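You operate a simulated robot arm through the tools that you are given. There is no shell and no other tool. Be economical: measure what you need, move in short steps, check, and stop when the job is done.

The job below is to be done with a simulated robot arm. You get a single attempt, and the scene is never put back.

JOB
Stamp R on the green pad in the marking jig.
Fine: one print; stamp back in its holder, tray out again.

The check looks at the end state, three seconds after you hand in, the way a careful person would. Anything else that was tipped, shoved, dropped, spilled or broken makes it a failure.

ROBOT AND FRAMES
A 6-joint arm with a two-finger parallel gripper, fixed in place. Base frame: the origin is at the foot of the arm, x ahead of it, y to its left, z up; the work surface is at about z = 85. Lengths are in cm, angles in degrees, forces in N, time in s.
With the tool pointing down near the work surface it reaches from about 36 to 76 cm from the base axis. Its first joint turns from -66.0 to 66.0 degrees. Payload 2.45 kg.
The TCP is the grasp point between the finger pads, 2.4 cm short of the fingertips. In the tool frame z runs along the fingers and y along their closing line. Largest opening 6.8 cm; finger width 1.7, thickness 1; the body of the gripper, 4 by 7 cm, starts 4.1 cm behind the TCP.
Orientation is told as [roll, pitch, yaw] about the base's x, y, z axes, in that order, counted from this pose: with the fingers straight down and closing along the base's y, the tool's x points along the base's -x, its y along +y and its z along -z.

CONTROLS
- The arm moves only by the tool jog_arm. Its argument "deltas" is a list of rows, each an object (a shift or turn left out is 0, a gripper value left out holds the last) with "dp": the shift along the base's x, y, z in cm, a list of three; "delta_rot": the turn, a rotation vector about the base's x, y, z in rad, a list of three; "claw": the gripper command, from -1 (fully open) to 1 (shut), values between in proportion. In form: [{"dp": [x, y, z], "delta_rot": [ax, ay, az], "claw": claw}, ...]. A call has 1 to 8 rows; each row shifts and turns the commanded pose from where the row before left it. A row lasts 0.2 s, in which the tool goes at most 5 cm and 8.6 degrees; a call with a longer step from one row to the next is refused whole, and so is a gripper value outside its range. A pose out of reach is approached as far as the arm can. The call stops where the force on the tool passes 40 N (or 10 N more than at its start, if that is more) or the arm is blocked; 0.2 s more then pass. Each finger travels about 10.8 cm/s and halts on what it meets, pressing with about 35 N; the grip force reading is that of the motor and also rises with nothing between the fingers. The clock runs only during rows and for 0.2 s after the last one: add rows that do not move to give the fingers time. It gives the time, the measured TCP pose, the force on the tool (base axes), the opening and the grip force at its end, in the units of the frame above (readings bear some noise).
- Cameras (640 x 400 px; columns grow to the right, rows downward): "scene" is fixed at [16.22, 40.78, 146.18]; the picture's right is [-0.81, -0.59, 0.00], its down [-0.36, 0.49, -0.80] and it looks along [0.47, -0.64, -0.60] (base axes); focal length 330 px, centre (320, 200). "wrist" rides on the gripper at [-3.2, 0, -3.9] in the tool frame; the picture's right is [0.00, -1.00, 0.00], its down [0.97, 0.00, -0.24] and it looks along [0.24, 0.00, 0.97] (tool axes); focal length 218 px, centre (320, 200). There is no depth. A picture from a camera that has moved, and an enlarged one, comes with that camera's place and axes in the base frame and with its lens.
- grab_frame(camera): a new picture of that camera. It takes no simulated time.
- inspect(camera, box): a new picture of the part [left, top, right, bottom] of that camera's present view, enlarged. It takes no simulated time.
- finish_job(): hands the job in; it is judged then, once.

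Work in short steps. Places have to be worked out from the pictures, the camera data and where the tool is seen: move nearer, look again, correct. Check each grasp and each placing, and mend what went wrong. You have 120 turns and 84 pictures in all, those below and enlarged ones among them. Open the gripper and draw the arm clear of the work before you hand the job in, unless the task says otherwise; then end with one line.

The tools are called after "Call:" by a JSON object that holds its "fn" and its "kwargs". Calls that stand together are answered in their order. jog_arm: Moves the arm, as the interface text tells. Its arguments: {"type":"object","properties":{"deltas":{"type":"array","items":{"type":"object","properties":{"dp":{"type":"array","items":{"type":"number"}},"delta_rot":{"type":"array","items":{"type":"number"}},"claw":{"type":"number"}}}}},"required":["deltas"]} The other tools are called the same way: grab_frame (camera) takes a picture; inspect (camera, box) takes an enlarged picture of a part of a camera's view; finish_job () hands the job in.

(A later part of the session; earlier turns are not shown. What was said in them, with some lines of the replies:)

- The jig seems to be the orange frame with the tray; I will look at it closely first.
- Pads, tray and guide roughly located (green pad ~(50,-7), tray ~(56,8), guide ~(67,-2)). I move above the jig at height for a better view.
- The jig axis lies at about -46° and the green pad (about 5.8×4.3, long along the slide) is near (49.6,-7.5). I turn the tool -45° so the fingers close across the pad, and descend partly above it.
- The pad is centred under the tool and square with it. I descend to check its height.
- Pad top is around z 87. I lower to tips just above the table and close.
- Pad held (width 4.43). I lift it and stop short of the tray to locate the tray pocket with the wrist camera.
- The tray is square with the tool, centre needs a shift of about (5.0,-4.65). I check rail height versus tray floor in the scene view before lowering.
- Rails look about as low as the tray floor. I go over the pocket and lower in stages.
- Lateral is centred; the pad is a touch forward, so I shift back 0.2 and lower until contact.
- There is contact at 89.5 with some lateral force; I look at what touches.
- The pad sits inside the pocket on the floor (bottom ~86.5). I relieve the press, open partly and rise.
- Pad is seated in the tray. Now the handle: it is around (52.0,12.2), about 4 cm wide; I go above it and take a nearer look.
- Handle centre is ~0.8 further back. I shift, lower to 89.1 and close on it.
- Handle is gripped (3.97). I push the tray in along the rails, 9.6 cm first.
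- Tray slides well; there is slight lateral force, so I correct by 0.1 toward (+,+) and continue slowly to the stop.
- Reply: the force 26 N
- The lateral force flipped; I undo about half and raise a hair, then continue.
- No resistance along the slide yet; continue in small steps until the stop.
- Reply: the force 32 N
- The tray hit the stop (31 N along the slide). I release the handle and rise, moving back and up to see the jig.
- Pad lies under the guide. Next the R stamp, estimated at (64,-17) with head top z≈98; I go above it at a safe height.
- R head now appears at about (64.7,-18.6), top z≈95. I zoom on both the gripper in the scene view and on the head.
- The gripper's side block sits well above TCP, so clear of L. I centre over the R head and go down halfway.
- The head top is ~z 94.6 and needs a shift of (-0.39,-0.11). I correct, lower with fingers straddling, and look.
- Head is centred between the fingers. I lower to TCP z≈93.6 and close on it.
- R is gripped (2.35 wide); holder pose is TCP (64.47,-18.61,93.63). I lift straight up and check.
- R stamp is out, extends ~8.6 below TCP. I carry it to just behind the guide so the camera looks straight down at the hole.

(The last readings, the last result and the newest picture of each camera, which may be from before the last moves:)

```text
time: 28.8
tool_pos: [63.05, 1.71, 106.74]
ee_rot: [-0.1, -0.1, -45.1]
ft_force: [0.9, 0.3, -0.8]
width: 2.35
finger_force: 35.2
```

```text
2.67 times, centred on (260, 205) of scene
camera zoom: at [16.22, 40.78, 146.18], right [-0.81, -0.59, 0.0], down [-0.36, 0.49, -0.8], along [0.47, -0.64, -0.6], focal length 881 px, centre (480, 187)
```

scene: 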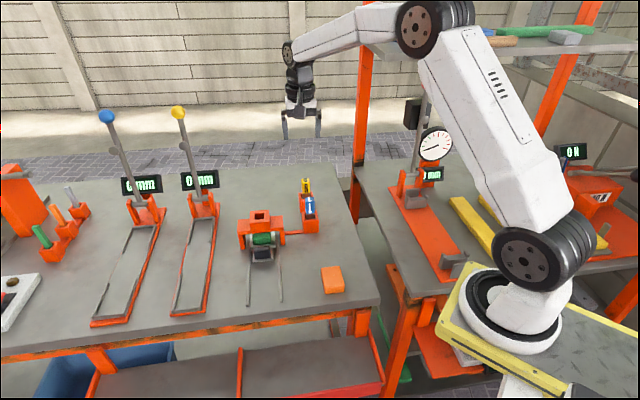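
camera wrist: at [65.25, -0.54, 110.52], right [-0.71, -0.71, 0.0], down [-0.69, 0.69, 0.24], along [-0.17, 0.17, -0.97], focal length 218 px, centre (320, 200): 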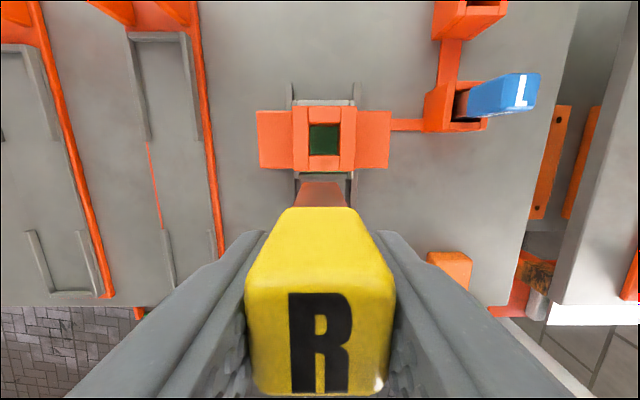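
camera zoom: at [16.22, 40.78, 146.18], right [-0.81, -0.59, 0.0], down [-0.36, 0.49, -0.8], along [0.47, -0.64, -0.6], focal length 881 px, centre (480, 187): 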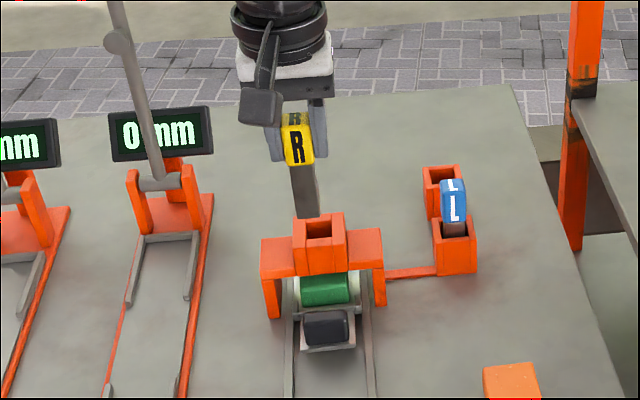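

The hole centre is ~3.6 cm ahead along the slide and 0.31 to the right of the stamp. I move over it and lower to just above the tower.

Call:
{"fn": "jog_arm", "kwargs": {"deltas": [{"dp": [1.2, -1.4, 0]}, {"dp": [1.13, -1.37, 0]}, {"dp": [0, 0, -1.5]}, {"dp": [0, 0, -1.5]}, {}]}}

Call:
{"fn": "inspect", "kwargs": {"camera": "scene", "box": [220, 150, 310, 270]}}

Call:
{"fn": "grab_frame", "kwargs": {"camera": "wrist"}}

```text
time: 30.0
tool_pos: [65.27, -1.27, 103.66]
ee_rot: [0.0, 0.0, -45.1]
ft_force: [1.1, -0.5, -2.1]
width: 2.34
finger_force: 34.5
```

```text
3.33 times, centred on (265, 210) of scene
camera zoom: at [16.23, 40.78, 146.18], right [-0.81, -0.59, 0.0], down [-0.36, 0.49, -0.8], along [0.47, -0.64, -0.6], focal length 1101 px, centre (503, 167)
```

zoom: 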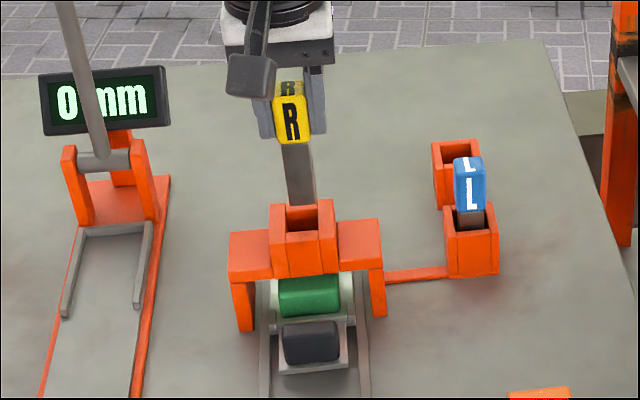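

```text
34 pictures are left
camera wrist: at [67.41, -3.64, 107.56], right [-0.71, -0.71, 0.0], down [-0.69, 0.69, 0.24], along [-0.17, 0.17, -0.97], focal length 218 px, centre (320, 200)
```

wrist: 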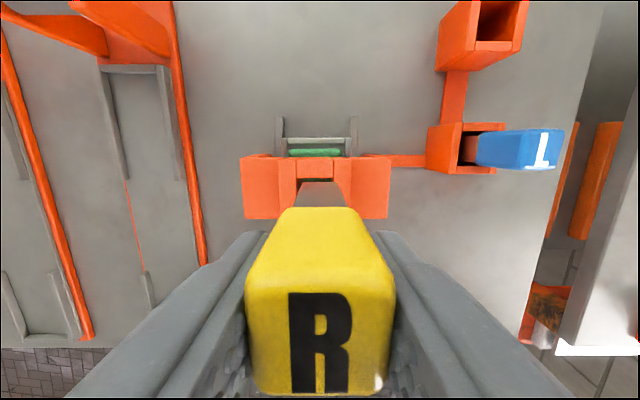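

Near alignment; I zoom at the stamp's end against the hole.

Call:
{"fn": "inspect", "kwargs": {"camera": "wrist", "box": [270, 140, 370, 220]}}

Call:
{"fn": "inspect", "kwargs": {"camera": "scene", "box": [245, 180, 285, 240]}}

```text
5.00 times, centred on (320, 180) of wrist
camera zoom: at [67.41, -3.64, 107.56], right [-0.71, -0.71, 0.0], down [-0.69, 0.69, 0.24], along [-0.17, 0.17, -0.97], focal length 1091 px, centre (320, 300)
```

zoom: 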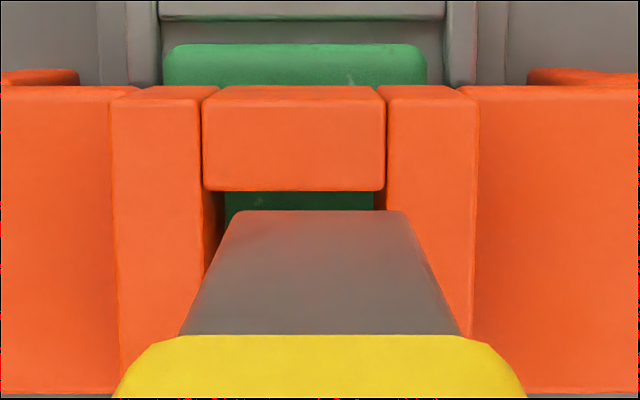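

```text
6.67 times, centred on (265, 210) of scene
camera zoom: at [16.23, 40.78, 146.18], right [-0.81, -0.59, 0.0], down [-0.36, 0.49, -0.8], along [0.47, -0.64, -0.6], focal length 2202 px, centre (687, 133)
```

zoom: 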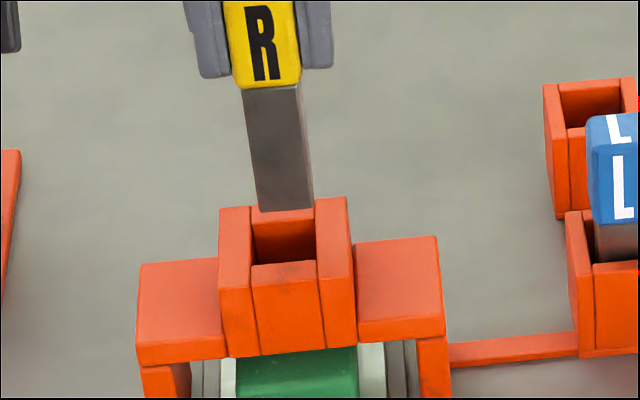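

Slide-wise it is centred, but the stamp is ~0.32 too far right. I shift (+0.225,+0.225) and recheck.

Call:
{"fn": "jog_arm", "kwargs": {"deltas": [{"dp": [0.225, 0.225, 0]}, {}, {}]}}

Call:
{"fn": "inspect", "kwargs": {"camera": "wrist", "box": [270, 140, 370, 220]}}

```text
time: 30.8
tool_pos: [65.27, -1.17, 103.65]
ee_rot: [0.0, 0.1, -45.1]
ft_force: [-0.1, 0.6, -1.1]
width: 2.36
finger_force: 34.7
```

```text
5.00 times, centred on (320, 180) of wrist
camera zoom: at [67.58, -3.4, 107.58], right [-0.71, -0.71, 0.0], down [-0.69, 0.69, 0.24], along [-0.17, 0.17, -0.97], focal length 1091 px, centre (320, 300)
```

zoom: 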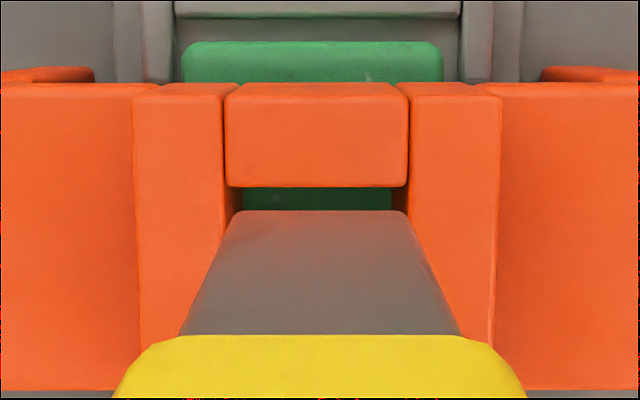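

Centred within ~0.04. I lower slowly into the guide.

Call:
{"fn": "jog_arm", "kwargs": {"deltas": [{"dp": [0.03, 0.03, -0.4]}, {"dp": [0, 0, -0.4]}, {"dp": [0, 0, -0.4]}, {"dp": [0, 0, -0.4]}, {}]}}

Call:
{"fn": "inspect", "kwargs": {"camera": "wrist", "box": [270, 140, 370, 220]}}

```text
time: 32.0
tool_pos: [65.52, -1.12, 102.19]
ee_rot: [0.0, 0.0, -45.1]
ft_force: [-0.5, -0.8, -0.7]
width: 2.34
finger_force: 34.4
```

```text
5.00 times, centred on (320, 180) of wrist
camera zoom: at [67.66, -3.42, 105.91], right [-0.71, -0.71, 0.0], down [-0.69, 0.69, 0.24], along [-0.17, 0.17, -0.97], focal length 1091 px, centre (320, 300)
```

zoom: 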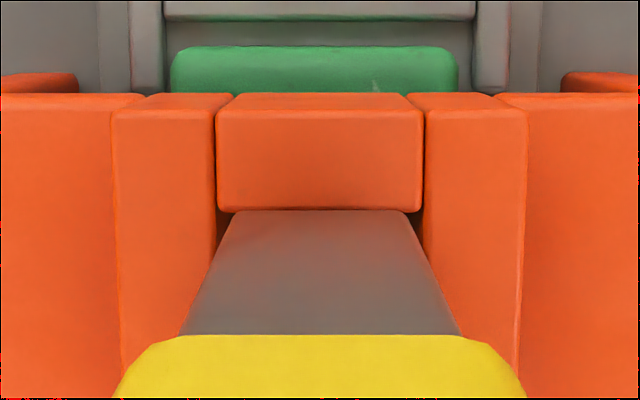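

It has entered the hole without force and is centred. Continue down.

Call:
{"fn": "jog_arm", "kwargs": {"deltas": [{"dp": [0, 0, -0.5]}, {"dp": [0, 0, -0.5]}, {"dp": [0, 0, -0.5]}, {"dp": [0, 0, -0.5]}, {"dp": [0, 0, -0.5]}, {"dp": [0, 0, -0.5]}, {}]}}

Call:
{"fn": "inspect", "kwargs": {"camera": "scene", "box": [230, 170, 300, 270]}}

```text
time: 32.7
tool_pos: [65.68, -1.21, 101.81]
ee_rot: [0.4, -0.5, -45.0]
ft_force: [-2.9, 0.0, 5.7]
width: 2.35
finger_force: 35.0
stopped in row 3: the force on the tool passed its limit (the readings are from after the stop); the commanded pose is now the measured one
```

```text
4.00 times, centred on (265, 220) of scene
camera zoom: at [16.21, 40.78, 146.19], right [-0.81, -0.59, 0.0], down [-0.36, 0.49, -0.8], along [0.47, -0.64, -0.6], focal length 1321 px, centre (540, 120)
```

zoom: 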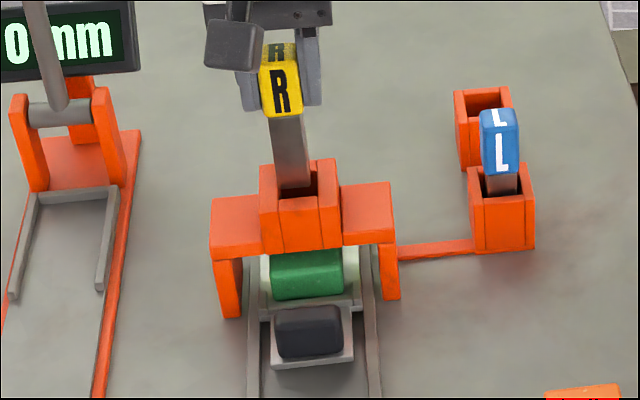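

The stamp touched the far wall's top: it sits ~0.25 too far along the slide. I rise, undo the small tilt and look.

Call:
{"fn": "jog_arm", "kwargs": {"deltas": [{"dp": [0, 0, 0.8]}, {"dp": [-0.18, 0.18, 0.5], "delta_rot": [-0.007, 0.009, 0]}, {}, {}]}}

Call:
{"fn": "inspect", "kwargs": {"camera": "wrist", "box": [220, 140, 420, 400]}}

Call:
{"fn": "inspect", "kwargs": {"camera": "scene", "box": [235, 160, 295, 250]}}

```text
time: 33.7
tool_pos: [65.44, -0.98, 103.19]
ee_rot: [-0.2, -0.4, -45.0]
ft_force: [-0.4, 0.2, -1.6]
width: 2.38
finger_force: 35.7
```

```text
1.54 times, centred on (320, 270) of wrist
camera zoom: at [67.76, -3.27, 106.98], right [-0.71, -0.71, 0.0], down [-0.69, 0.69, 0.23], along [-0.17, 0.16, -0.97], focal length 336 px, centre (320, 92)
```

zoom: 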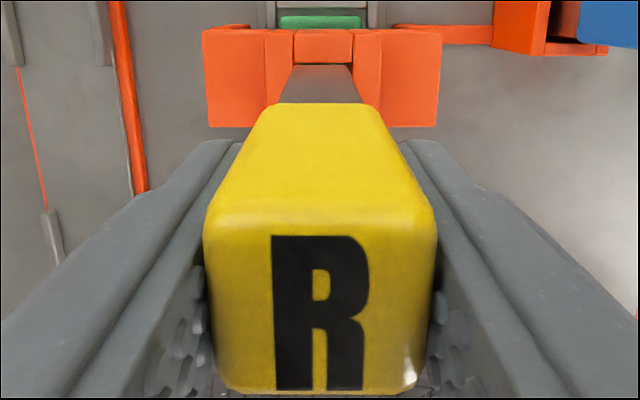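

```text
4.44 times, centred on (265, 205) of scene
camera zoom: at [16.23, 40.78, 146.18], right [-0.81, -0.59, 0.0], down [-0.36, 0.49, -0.8], along [0.47, -0.64, -0.6], focal length 1468 px, centre (564, 178)
```

zoom: 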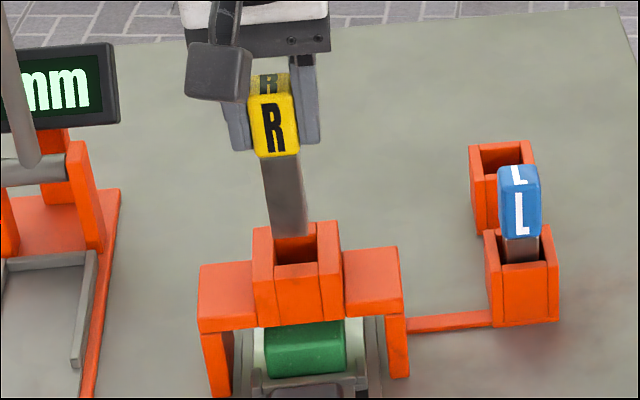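

No slip in the grip, only a residual tilt of ~0.4°. I correct that and recheck against the hole.

Call:
{"fn": "jog_arm", "kwargs": {"deltas": [{"delta_rot": [0.0074, 0.0025, 0]}, {}, {}]}}

Call:
{"fn": "inspect", "kwargs": {"camera": "wrist", "box": [270, 140, 370, 220]}}

```text
time: 34.5
tool_pos: [65.6, -1.05, 103.04]
ee_rot: [0.0, 0.0, -45.1]
ft_force: [1.0, 0.5, -0.3]
width: 2.35
finger_force: 35.0
```

```text
5.00 times, centred on (320, 180) of wrist
camera zoom: at [67.78, -3.3, 106.92], right [-0.71, -0.71, 0.0], down [-0.69, 0.69, 0.24], along [-0.17, 0.17, -0.97], focal length 1091 px, centre (320, 300)
```

zoom: 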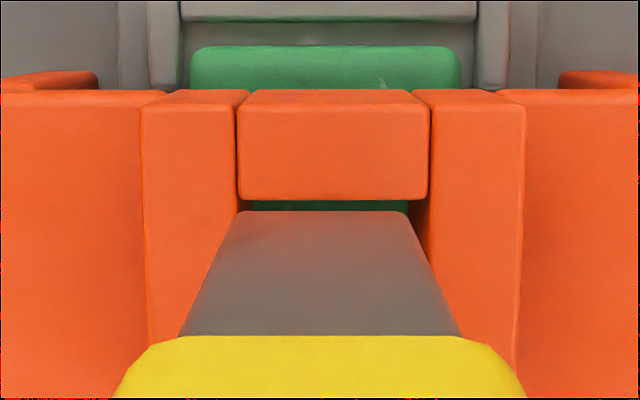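

Stamp needs ~0.16 right and ~0.25 back. I correct and recheck.

Call:
{"fn": "jog_arm", "kwargs": {"deltas": [{"dp": [-0.29, 0.06, 0]}, {}, {}]}}

Call:
{"fn": "inspect", "kwargs": {"camera": "wrist", "box": [270, 140, 370, 220]}}

Call:
{"fn": "inspect", "kwargs": {"camera": "scene", "box": [245, 180, 285, 240]}}

```text
time: 35.3
tool_pos: [65.39, -1.04, 102.98]
ee_rot: [0.0, 0.0, -45.1]
ft_force: [0.6, -0.6, 0.1]
width: 2.34
finger_force: 35.6
```

```text
5.00 times, centred on (320, 180) of wrist
camera zoom: at [67.5, -3.23, 106.93], right [-0.71, -0.71, 0.0], down [-0.69, 0.69, 0.24], along [-0.17, 0.17, -0.97], focal length 1091 px, centre (320, 300)
```

zoom: 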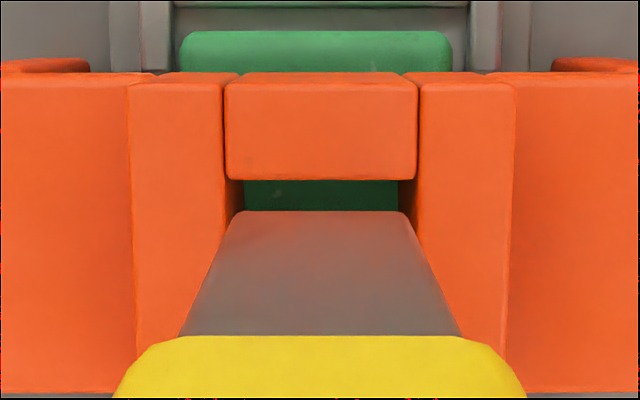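

```text
6.67 times, centred on (265, 210) of scene
camera zoom: at [16.23, 40.78, 146.18], right [-0.81, -0.59, 0.0], down [-0.36, 0.49, -0.8], along [0.47, -0.64, -0.6], focal length 2202 px, centre (687, 133)
```

zoom: 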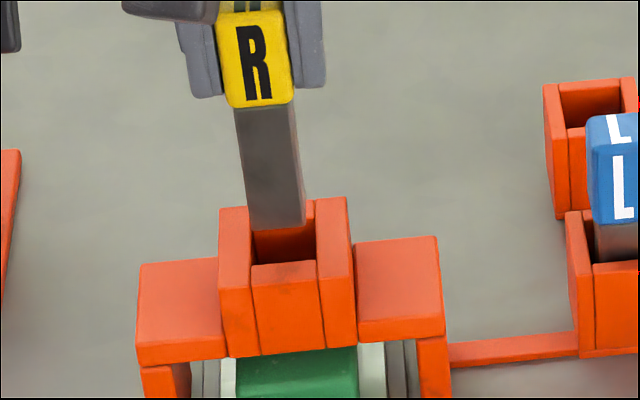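

Now centred both ways. I lower slowly again.

Call:
{"fn": "jog_arm", "kwargs": {"deltas": [{"dp": [0, 0, -0.4]}, {"dp": [0, 0, -0.4]}, {"dp": [0, 0, -0.4]}, {"dp": [0, 0, -0.4]}, {"dp": [0, 0, -0.4]}, {"dp": [0, 0, -0.4]}, {}]}}

Call:
{"fn": "inspect", "kwargs": {"camera": "scene", "box": [235, 170, 295, 260]}}

```text
time: 36.9
tool_pos: [65.16, -0.9, 100.64]
ee_rot: [0.0, 0.1, -45.1]
ft_force: [-0.4, 0.1, -1.1]
width: 2.34
finger_force: 34.1
```

```text
4.44 times, centred on (265, 215) of scene
camera zoom: at [16.23, 40.78, 146.18], right [-0.81, -0.59, 0.0], down [-0.36, 0.49, -0.8], along [0.47, -0.64, -0.6], focal length 1468 px, centre (564, 133)
```

zoom: 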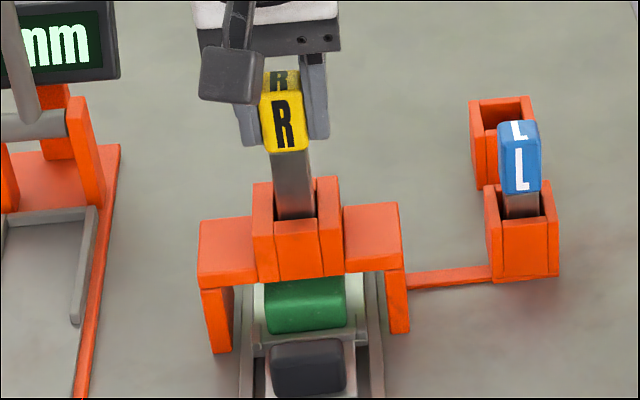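

It is inside freely. Continue down 3.2 cm in small steps.

Call:
{"fn": "jog_arm", "kwargs": {"deltas": [{"dp": [0, 0, -0.4]}, {"dp": [0, 0, -0.4]}, {"dp": [0, 0, -0.4]}, {"dp": [0, 0, -0.4]}, {"dp": [0, 0, -0.4]}, {"dp": [0, 0, -0.4]}, {"dp": [0, 0, -0.4]}, {}]}}

Call:
{"fn": "inspect", "kwargs": {"camera": "scene", "box": [235, 170, 295, 260]}}

```text
time: 38.7
tool_pos: [65.25, -0.93, 97.81]
ee_rot: [0.0, -0.1, -45.1]
ft_force: [0.0, -0.6, -0.8]
width: 2.33
finger_force: 35.2
```

```text
4.44 times, centred on (265, 215) of scene
camera zoom: at [16.23, 40.78, 146.18], right [-0.81, -0.59, 0.0], down [-0.36, 0.49, -0.8], along [0.47, -0.64, -0.6], focal length 1468 px, centre (564, 133)
```

zoom: 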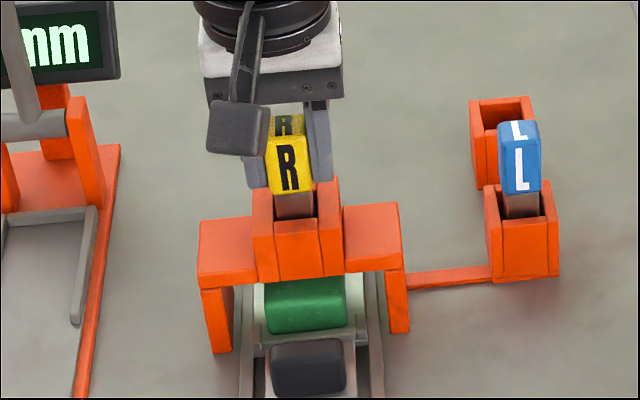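

No contact yet; I go on in 0.2 steps until the pad pushes back.

Call:
{"fn": "jog_arm", "kwargs": {"deltas": [{"dp": [0, 0, -0.2]}, {"dp": [0, 0, -0.2]}, {"dp": [0, 0, -0.2]}, {"dp": [0, 0, -0.2]}, {}]}}

```text
time: 39.9
tool_pos: [65.28, -0.91, 97.22]
ee_rot: [0.1, -0.1, -45.1]
ft_force: [-3.6, -0.7, 15.4]
width: 2.38
finger_force: 35.0
```

Contact with the pad at 97.2, 15 N. I press slightly more in the same stroke.

Call:
{"fn": "jog_arm", "kwargs": {"deltas": [{"dp": [0, 0, -0.15]}, {}]}}

Call:
{"fn": "inspect", "kwargs": {"camera": "scene", "box": [245, 180, 285, 240]}}

```text
time: 40.5
tool_pos: [65.43, -0.86, 97.14]
ee_rot: [0.2, -0.2, -45.1]
ft_force: [-8.0, 0.1, 31.8]
width: 2.36
finger_force: 34.9
```

```text
6.67 times, centred on (265, 210) of scene
camera zoom: at [16.13, 40.78, 146.19], right [-0.81, -0.59, 0.0], down [-0.35, 0.49, -0.8], along [0.47, -0.64, -0.6], focal length 2202 px, centre (687, 133)
```

zoom: 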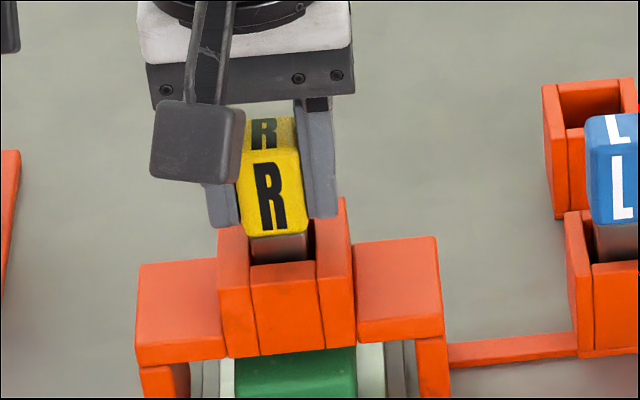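

Pressed at 32 N on the pad with the head still clear of the tower. I lift straight out and up.

Call:
{"fn": "jog_arm", "kwargs": {"deltas": [{"dp": [0, 0, 0.6]}, {"dp": [0, 0, 1]}, {"dp": [0, 0, 1.5]}, {"dp": [0, 0, 2]}, {"dp": [0, 0, 2.5]}, {"dp": [0, 0, 2]}, {}]}}

Call:
{"fn": "grab_frame", "kwargs": {"camera": "wrist"}}

```text
time: 42.1
tool_pos: [65.31, -0.83, 106.68]
ee_rot: [0.0, 0.0, -45.1]
ft_force: [0.4, -0.1, -0.6]
width: 2.35
finger_force: 34.7
```

```text
20 pictures are left
camera wrist: at [67.52, -3.16, 110.47], right [-0.71, -0.71, 0.0], down [-0.69, 0.69, 0.24], along [-0.17, 0.17, -0.97], focal length 218 px, centre (320, 200)
```

wrist: 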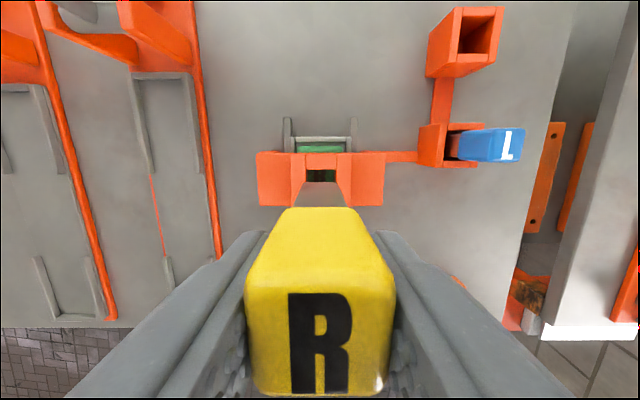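

I step back to view the print through the guide hole.

Call:
{"fn": "jog_arm", "kwargs": {"deltas": [{"dp": [-1.3, 1.3, 0]}, {"dp": [-1.2, 1.2, 0]}, {}]}}

Call:
{"fn": "inspect", "kwargs": {"camera": "wrist", "box": [300, 110, 350, 170]}}

```text
time: 42.9
tool_pos: [62.8, 1.55, 106.52]
ee_rot: [0.0, -0.1, -45.1]
ft_force: [0.6, -0.4, -2.1]
width: 2.34
finger_force: 35.1
```

```text
6.67 times, centred on (325, 140) of wrist
camera zoom: at [65.09, -0.69, 110.34], right [-0.71, -0.71, 0.0], down [-0.69, 0.69, 0.24], along [-0.17, 0.17, -0.97], focal length 1455 px, centre (287, 600)
```

zoom: 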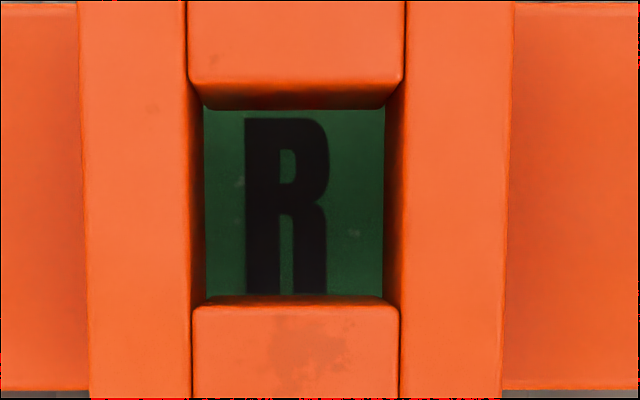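

A clean single R print. Now back to the holder: I carry the stamp to just behind the R holder so the camera looks straight down at it.

Call:
{"fn": "jog_arm", "kwargs": {"deltas": [{"dp": [0.5, -2, 1]}, {"dp": [0.5, -3, 0.5]}, {"dp": [0, -3, 0]}, {"dp": [0, -3, 0]}, {"dp": [-0.4, -3, 0]}, {"dp": [-0.6, -3, 0]}, {"dp": [-0.5, -1, -0.5]}, {}]}}

Call:
{"fn": "inspect", "kwargs": {"camera": "wrist", "box": [260, 90, 380, 210]}}

```text
time: 44.7
tool_pos: [62.25, -16.21, 107.47]
ee_rot: [0.0, 0.0, -45.1]
ft_force: [0.9, 0.1, -1.1]
width: 2.34
finger_force: 35.3
```

```text
3.33 times, centred on (320, 150) of wrist
camera zoom: at [64.4, -18.56, 111.28], right [-0.71, -0.71, 0.0], down [-0.69, 0.69, 0.24], along [-0.17, 0.17, -0.97], focal length 728 px, centre (320, 367)
```

zoom: 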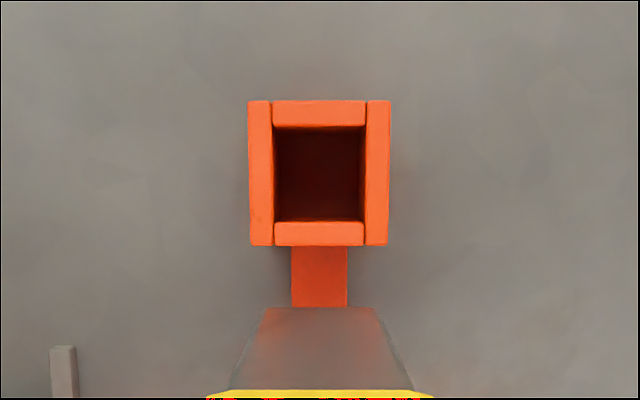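

Laterally aligned; advance 3.24 along the slide. Then I lower to just above the holder and recheck.

Call:
{"fn": "jog_arm", "kwargs": {"deltas": [{"dp": [1.2, -1.2, 0]}, {"dp": [1.09, -1.09, 0]}, {"dp": [0, 0, -3]}, {"dp": [0, 0, -3]}, {"dp": [0, 0, -1.2]}, {}]}}

Call:
{"fn": "inspect", "kwargs": {"camera": "wrist", "box": [270, 140, 370, 220]}}

Call:
{"fn": "inspect", "kwargs": {"camera": "scene", "box": [280, 150, 340, 240]}}

```text
time: 46.1
tool_pos: [64.56, -18.61, 100.43]
ee_rot: [0.0, 0.0, -45.0]
ft_force: [0.6, -0.6, -1.6]
width: 2.36
finger_force: 34.8
```

```text
5.00 times, centred on (320, 180) of wrist
camera zoom: at [66.78, -20.99, 104.14], right [-0.71, -0.71, 0.0], down [-0.69, 0.69, 0.24], along [-0.17, 0.17, -0.97], focal length 1091 px, centre (320, 300)
```

zoom: 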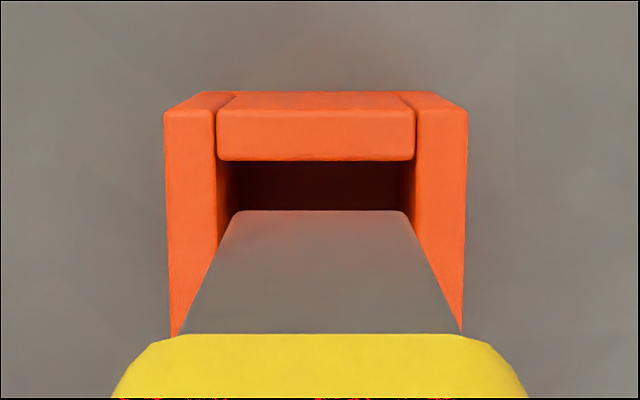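

```text
4.44 times, centred on (310, 195) of scene
camera zoom: at [16.23, 40.78, 146.18], right [-0.81, -0.59, 0.0], down [-0.36, 0.49, -0.8], along [0.47, -0.64, -0.6], focal length 1468 px, centre (364, 222)
```

zoom: 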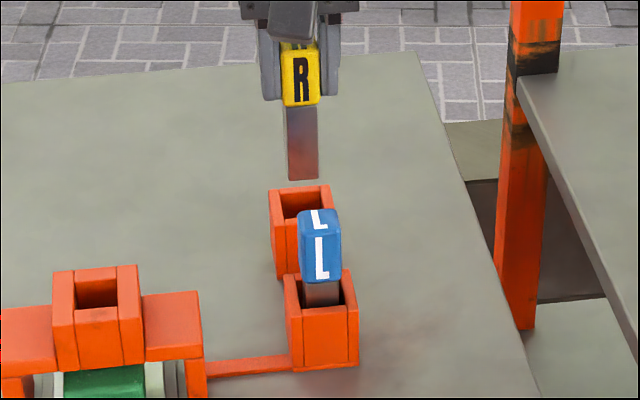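

Aligned within 0.1. I lower into the holder slowly.

Call:
{"fn": "jog_arm", "kwargs": {"deltas": [{"dp": [0.0, 0.06, -0.6]}, {"dp": [0, 0, -0.6]}, {"dp": [0, 0, -0.6]}, {"dp": [0, 0, -0.6]}, {"dp": [0, 0, -0.7]}, {"dp": [0, 0, -0.7]}, {"dp": [0, 0, -0.7]}, {"dp": [0, 0, -0.7]}]}}

```text
time: 47.9
tool_pos: [64.61, -18.62, 95.13]
ee_rot: [0.0, 0.0, -45.1]
ft_force: [0.2, 0.0, -1.1]
width: 2.33
finger_force: 35.3
```

Free so far; the last 1.5 cm in smaller steps.

Call:
{"fn": "jog_arm", "kwargs": {"deltas": [{"dp": [0, 0, -0.4]}, {"dp": [0, 0, -0.4]}, {"dp": [0, 0, -0.3]}, {"dp": [0, 0, -0.2]}, {"dp": [0, 0, -0.2]}, {}]}}

Call:
{"fn": "inspect", "kwargs": {"camera": "scene", "box": [280, 150, 340, 240]}}

```text
time: 49.3
tool_pos: [64.64, -18.77, 93.65]
ee_rot: [0.1, -0.1, -45.2]
ft_force: [-4.6, 1.4, 14.2]
width: 2.34
finger_force: 35.6
```

```text
4.44 times, centred on (310, 195) of scene
camera zoom: at [16.18, 40.79, 146.18], right [-0.81, -0.59, 0.0], down [-0.35, 0.49, -0.8], along [0.47, -0.64, -0.6], focal length 1468 px, centre (364, 222)
```

zoom: 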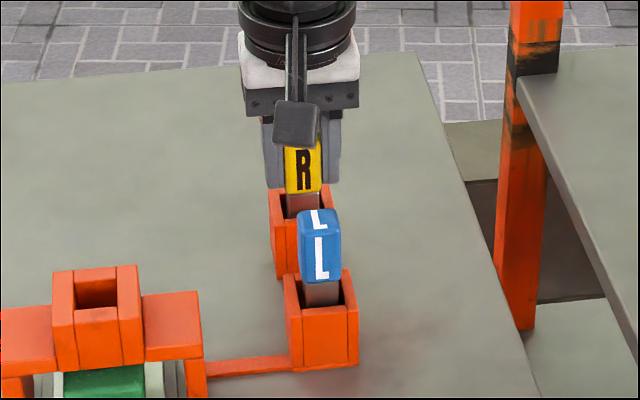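

Seated at the original height. I relieve, open and rise straight up.

Call:
{"fn": "jog_arm", "kwargs": {"deltas": [{"dp": [0, 0, 0.12]}, {"claw": 0}, {"claw": -0.4}, {"claw": -0.7}, {"dp": [0, 0, 3]}, {"dp": [0, 0, 4]}, {"dp": [0, 0, 4]}, {"dp": [0, 0, 2]}]}}

Call:
{"fn": "inspect", "kwargs": {"camera": "scene", "box": [230, 120, 350, 270]}}

```text
time: 51.1
tool_pos: [64.58, -18.62, 106.65]
ee_rot: [0.1, 0.0, -45.0]
ft_force: [0.5, -0.2, -0.1]
width: 5.78
finger_force: 0.1
```

```text
2.67 times, centred on (290, 195) of scene
camera zoom: at [16.22, 40.78, 146.18], right [-0.81, -0.59, 0.0], down [-0.36, 0.49, -0.8], along [0.47, -0.64, -0.6], focal length 881 px, centre (400, 213)
```

zoom: 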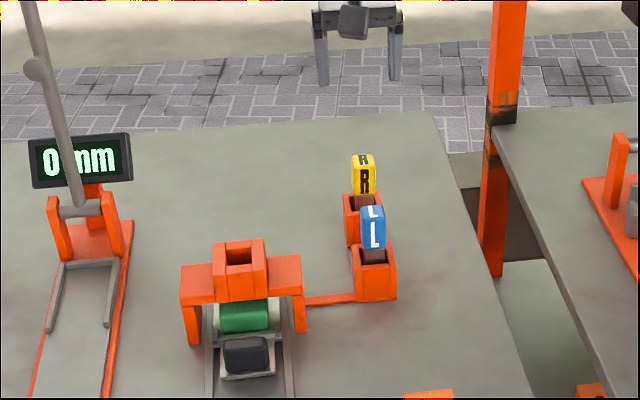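

R is back in its holder. Now to the tray handle at about (60.1,4.4), staying high.

Call:
{"fn": "jog_arm", "kwargs": {"deltas": [{"dp": [-0.5, 3, 0], "claw": -1}, {"dp": [-0.5, 4, 0]}, {"dp": [-0.5, 4, 0]}, {"dp": [-1, 4, 0]}, {"dp": [-1, 4, 0]}, {"dp": [-0.98, 4, -3]}, {"dp": [0, 0, -4]}, {}]}}

Call:
{"fn": "grab_frame", "kwargs": {"camera": "wrist"}}

```text
refused: row 6 steps farther than a row can; nothing moved
```

```text
13 pictures are left
camera wrist: at [66.76, -20.9, 110.52], right [-0.71, -0.71, 0.0], down [-0.69, 0.69, 0.24], along [-0.17, 0.17, -0.97], focal length 218 px, centre (320, 200)
```

wrist: 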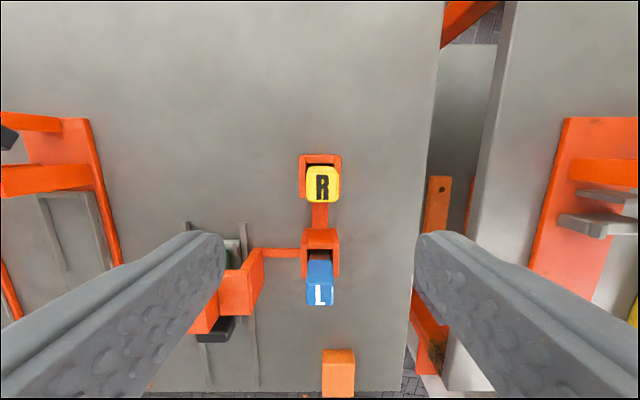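

One step was too long and refused; I resend with smaller rows.

Call:
{"fn": "jog_arm", "kwargs": {"deltas": [{"dp": [-0.5, 3, 0], "claw": -1}, {"dp": [-0.5, 4, 0]}, {"dp": [-0.5, 4, 0]}, {"dp": [-1, 4, 0]}, {"dp": [-1, 4, 0]}, {"dp": [-0.98, 4, 0]}, {"dp": [0, 0, -4]}, {"dp": [0, 0, -3]}]}}

Call:
{"fn": "grab_frame", "kwargs": {"camera": "wrist"}}

```text
time: 52.9
tool_pos: [60.17, 4.32, 99.71]
ee_rot: [0.0, 0.1, -45.1]
ft_force: [1.1, 0.1, 0.5]
width: 6.78
finger_force: 0.0
```

```text
12 pictures are left
camera wrist: at [62.34, 2.03, 103.57], right [-0.71, -0.71, 0.0], down [-0.69, 0.69, 0.24], along [-0.17, 0.17, -0.97], focal length 218 px, centre (320, 200)
```

wrist: 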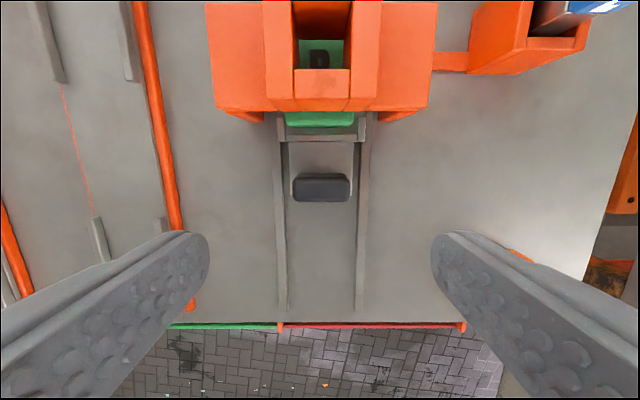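

The handle is right under the tool. I lower onto it and close.

Call:
{"fn": "jog_arm", "kwargs": {"deltas": [{"dp": [-0.05, -0.05, -4]}, {"dp": [0, 0, -4]}, {"dp": [0, 0, -1.8]}, {"dp": [0, 0, -0.75]}, {"claw": -0.3}, {"claw": 0.5}, {"claw": 0.5}, {}]}}

Call:
{"fn": "grab_frame", "kwargs": {"camera": "wrist"}}

```text
time: 54.7
tool_pos: [60.09, 4.36, 89.1]
ee_rot: [0.1, 0.0, -45.0]
ft_force: [-1.6, -2.1, -4.1]
width: 3.97
finger_force: 45.3
```

```text
11 pictures are left
camera wrist: at [62.23, 2.02, 92.92], right [-0.71, -0.71, 0.0], down [-0.69, 0.69, 0.24], along [-0.17, 0.17, -0.97], focal length 218 px, centre (320, 200)
```

wrist: 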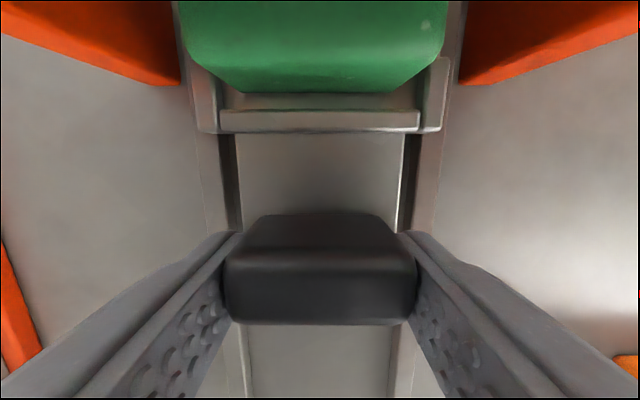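

Gripped as before. I pull the tray out, first 9 cm.

Call:
{"fn": "jog_arm", "kwargs": {"deltas": [{"dp": [-0.8, 0.8, 0]}, {"dp": [-0.8, 0.8, 0]}, {"dp": [-0.8, 0.8, 0]}, {"dp": [-0.8, 0.8, 0]}, {"dp": [-0.8, 0.8, 0]}, {"dp": [-0.8, 0.8, 0]}, {"dp": [-0.8, 0.8, 0]}, {"dp": [-0.8, 0.8, 0]}]}}

```text
time: 56.5
tool_pos: [53.74, 10.73, 89.19]
ee_rot: [-0.1, 0.1, -45.1]
ft_force: [-3.2, -3.7, -8.8]
width: 3.96
finger_force: 45.1
```

Call:
{"fn": "jog_arm", "kwargs": {"deltas": [{"dp": [-0.7, 0.7, 0]}, {"dp": [-0.7, 0.7, 0]}, {"dp": [-0.5, 0.45, 0]}, {"dp": [-0.2, 0.15, 0]}, {}]}}

Call:
{"fn": "inspect", "kwargs": {"camera": "scene", "box": [220, 200, 320, 320]}}

```text
time: 57.7
tool_pos: [51.58, 12.76, 89.09]
ee_rot: [0.0, 0.0, -45.0]
ft_force: [6.7, 6.3, -28.9]
width: 4.0
finger_force: 45.2
```

```text
3.33 times, centred on (270, 260) of scene
camera zoom: at [16.29, 40.81, 146.17], right [-0.81, -0.59, 0.0], down [-0.36, 0.49, -0.8], along [0.47, -0.64, -0.6], focal length 1101 px, centre (487, 0)
```

zoom: 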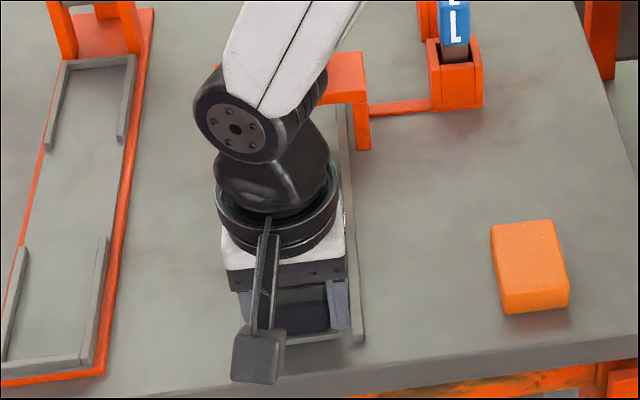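

The tray is back at its outer position; a vertical pull of 29 N has built up, so I ease down before opening, then rise.

Call:
{"fn": "jog_arm", "kwargs": {"deltas": [{"dp": [0, 0, -0.15]}, {}]}}

```text
time: 58.3
tool_pos: [51.58, 12.67, 89.05]
ee_rot: [0.0, 0.0, -45.0]
ft_force: [2.6, 2.8, -9.0]
width: 3.99
finger_force: 45.2
```

Call:
{"fn": "jog_arm", "kwargs": {"deltas": [{"dp": [0, 0, -0.05]}, {"claw": 0}, {"claw": -0.5}, {"claw": -0.9}, {"dp": [0, 0, 2]}, {"dp": [0, 0, 4]}, {"dp": [0, 0, 4]}, {"dp": [0, 0, 4], "claw": -1}]}}

Call:
{"fn": "grab_frame", "kwargs": {"camera": "wrist"}}

Call:
{"fn": "inspect", "kwargs": {"camera": "scene", "box": [220, 170, 340, 320]}}

```text
time: 60.1
tool_pos: [51.39, 12.59, 103.13]
ee_rot: [0.1, 0.0, -45.2]
ft_force: [0.1, -0.2, 0.6]
width: 6.8
finger_force: 0.1
```

```text
9 pictures are left
camera wrist: at [53.6, 10.36, 106.9], right [-0.71, -0.71, 0.0], down [-0.69, 0.69, 0.24], along [-0.17, 0.17, -0.97], focal length 218 px, centre (320, 200)
```

wrist: 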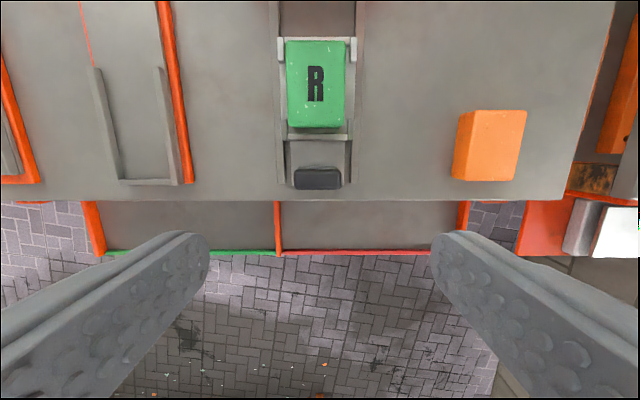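

```text
2.67 times, centred on (280, 245) of scene
camera zoom: at [16.22, 40.78, 146.18], right [-0.81, -0.59, 0.0], down [-0.36, 0.49, -0.8], along [0.47, -0.64, -0.6], focal length 881 px, centre (427, 80)
```

zoom: 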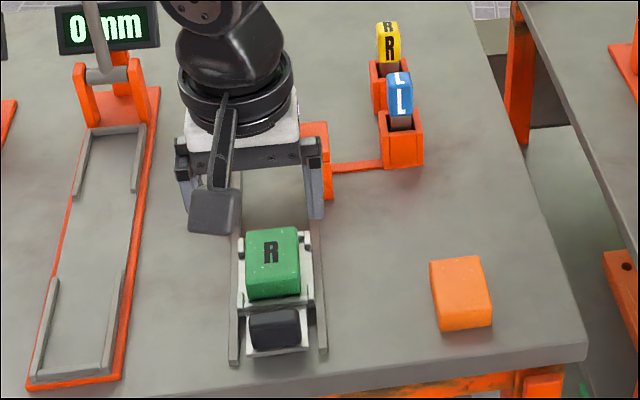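

The pad shows one R, the tray is out and R is in its holder. I draw the arm up and clear, then take one last look.

Call:
{"fn": "jog_arm", "kwargs": {"deltas": [{"dp": [0, 0, 4]}, {"dp": [0, 0, 4]}, {"dp": [0, 0, 4]}, {"dp": [-1, -4, 1]}, {"dp": [-1, -4, 1]}, {"dp": [-1, -4, 1]}, {"dp": [-1, -4, 1]}, {"dp": [-1, -4, 0]}]}}

Call:
{"fn": "grab_frame", "kwargs": {"camera": "scene"}}

```text
time: 61.9
tool_pos: [46.67, -7.29, 119.06]
ee_rot: [0.1, 0.0, -45.0]
ft_force: [0.4, -0.3, 0.0]
width: 6.79
finger_force: 0.0
```

```text
7 pictures are left
```

scene: 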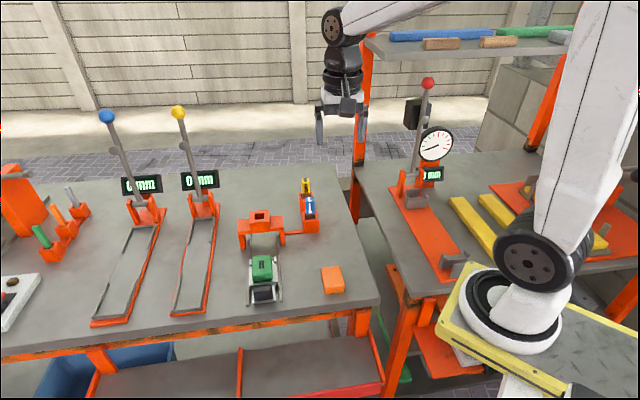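

Everything is in place and undisturbed; the gripper is open and clear. Handing in.

Call:
{"fn": "finish_job", "kwargs": {}}

```text
The job is handed in.
```

The green pad has one clean R print, the R stamp is back in its holder, and the tray is pulled out again with the pad still on it.
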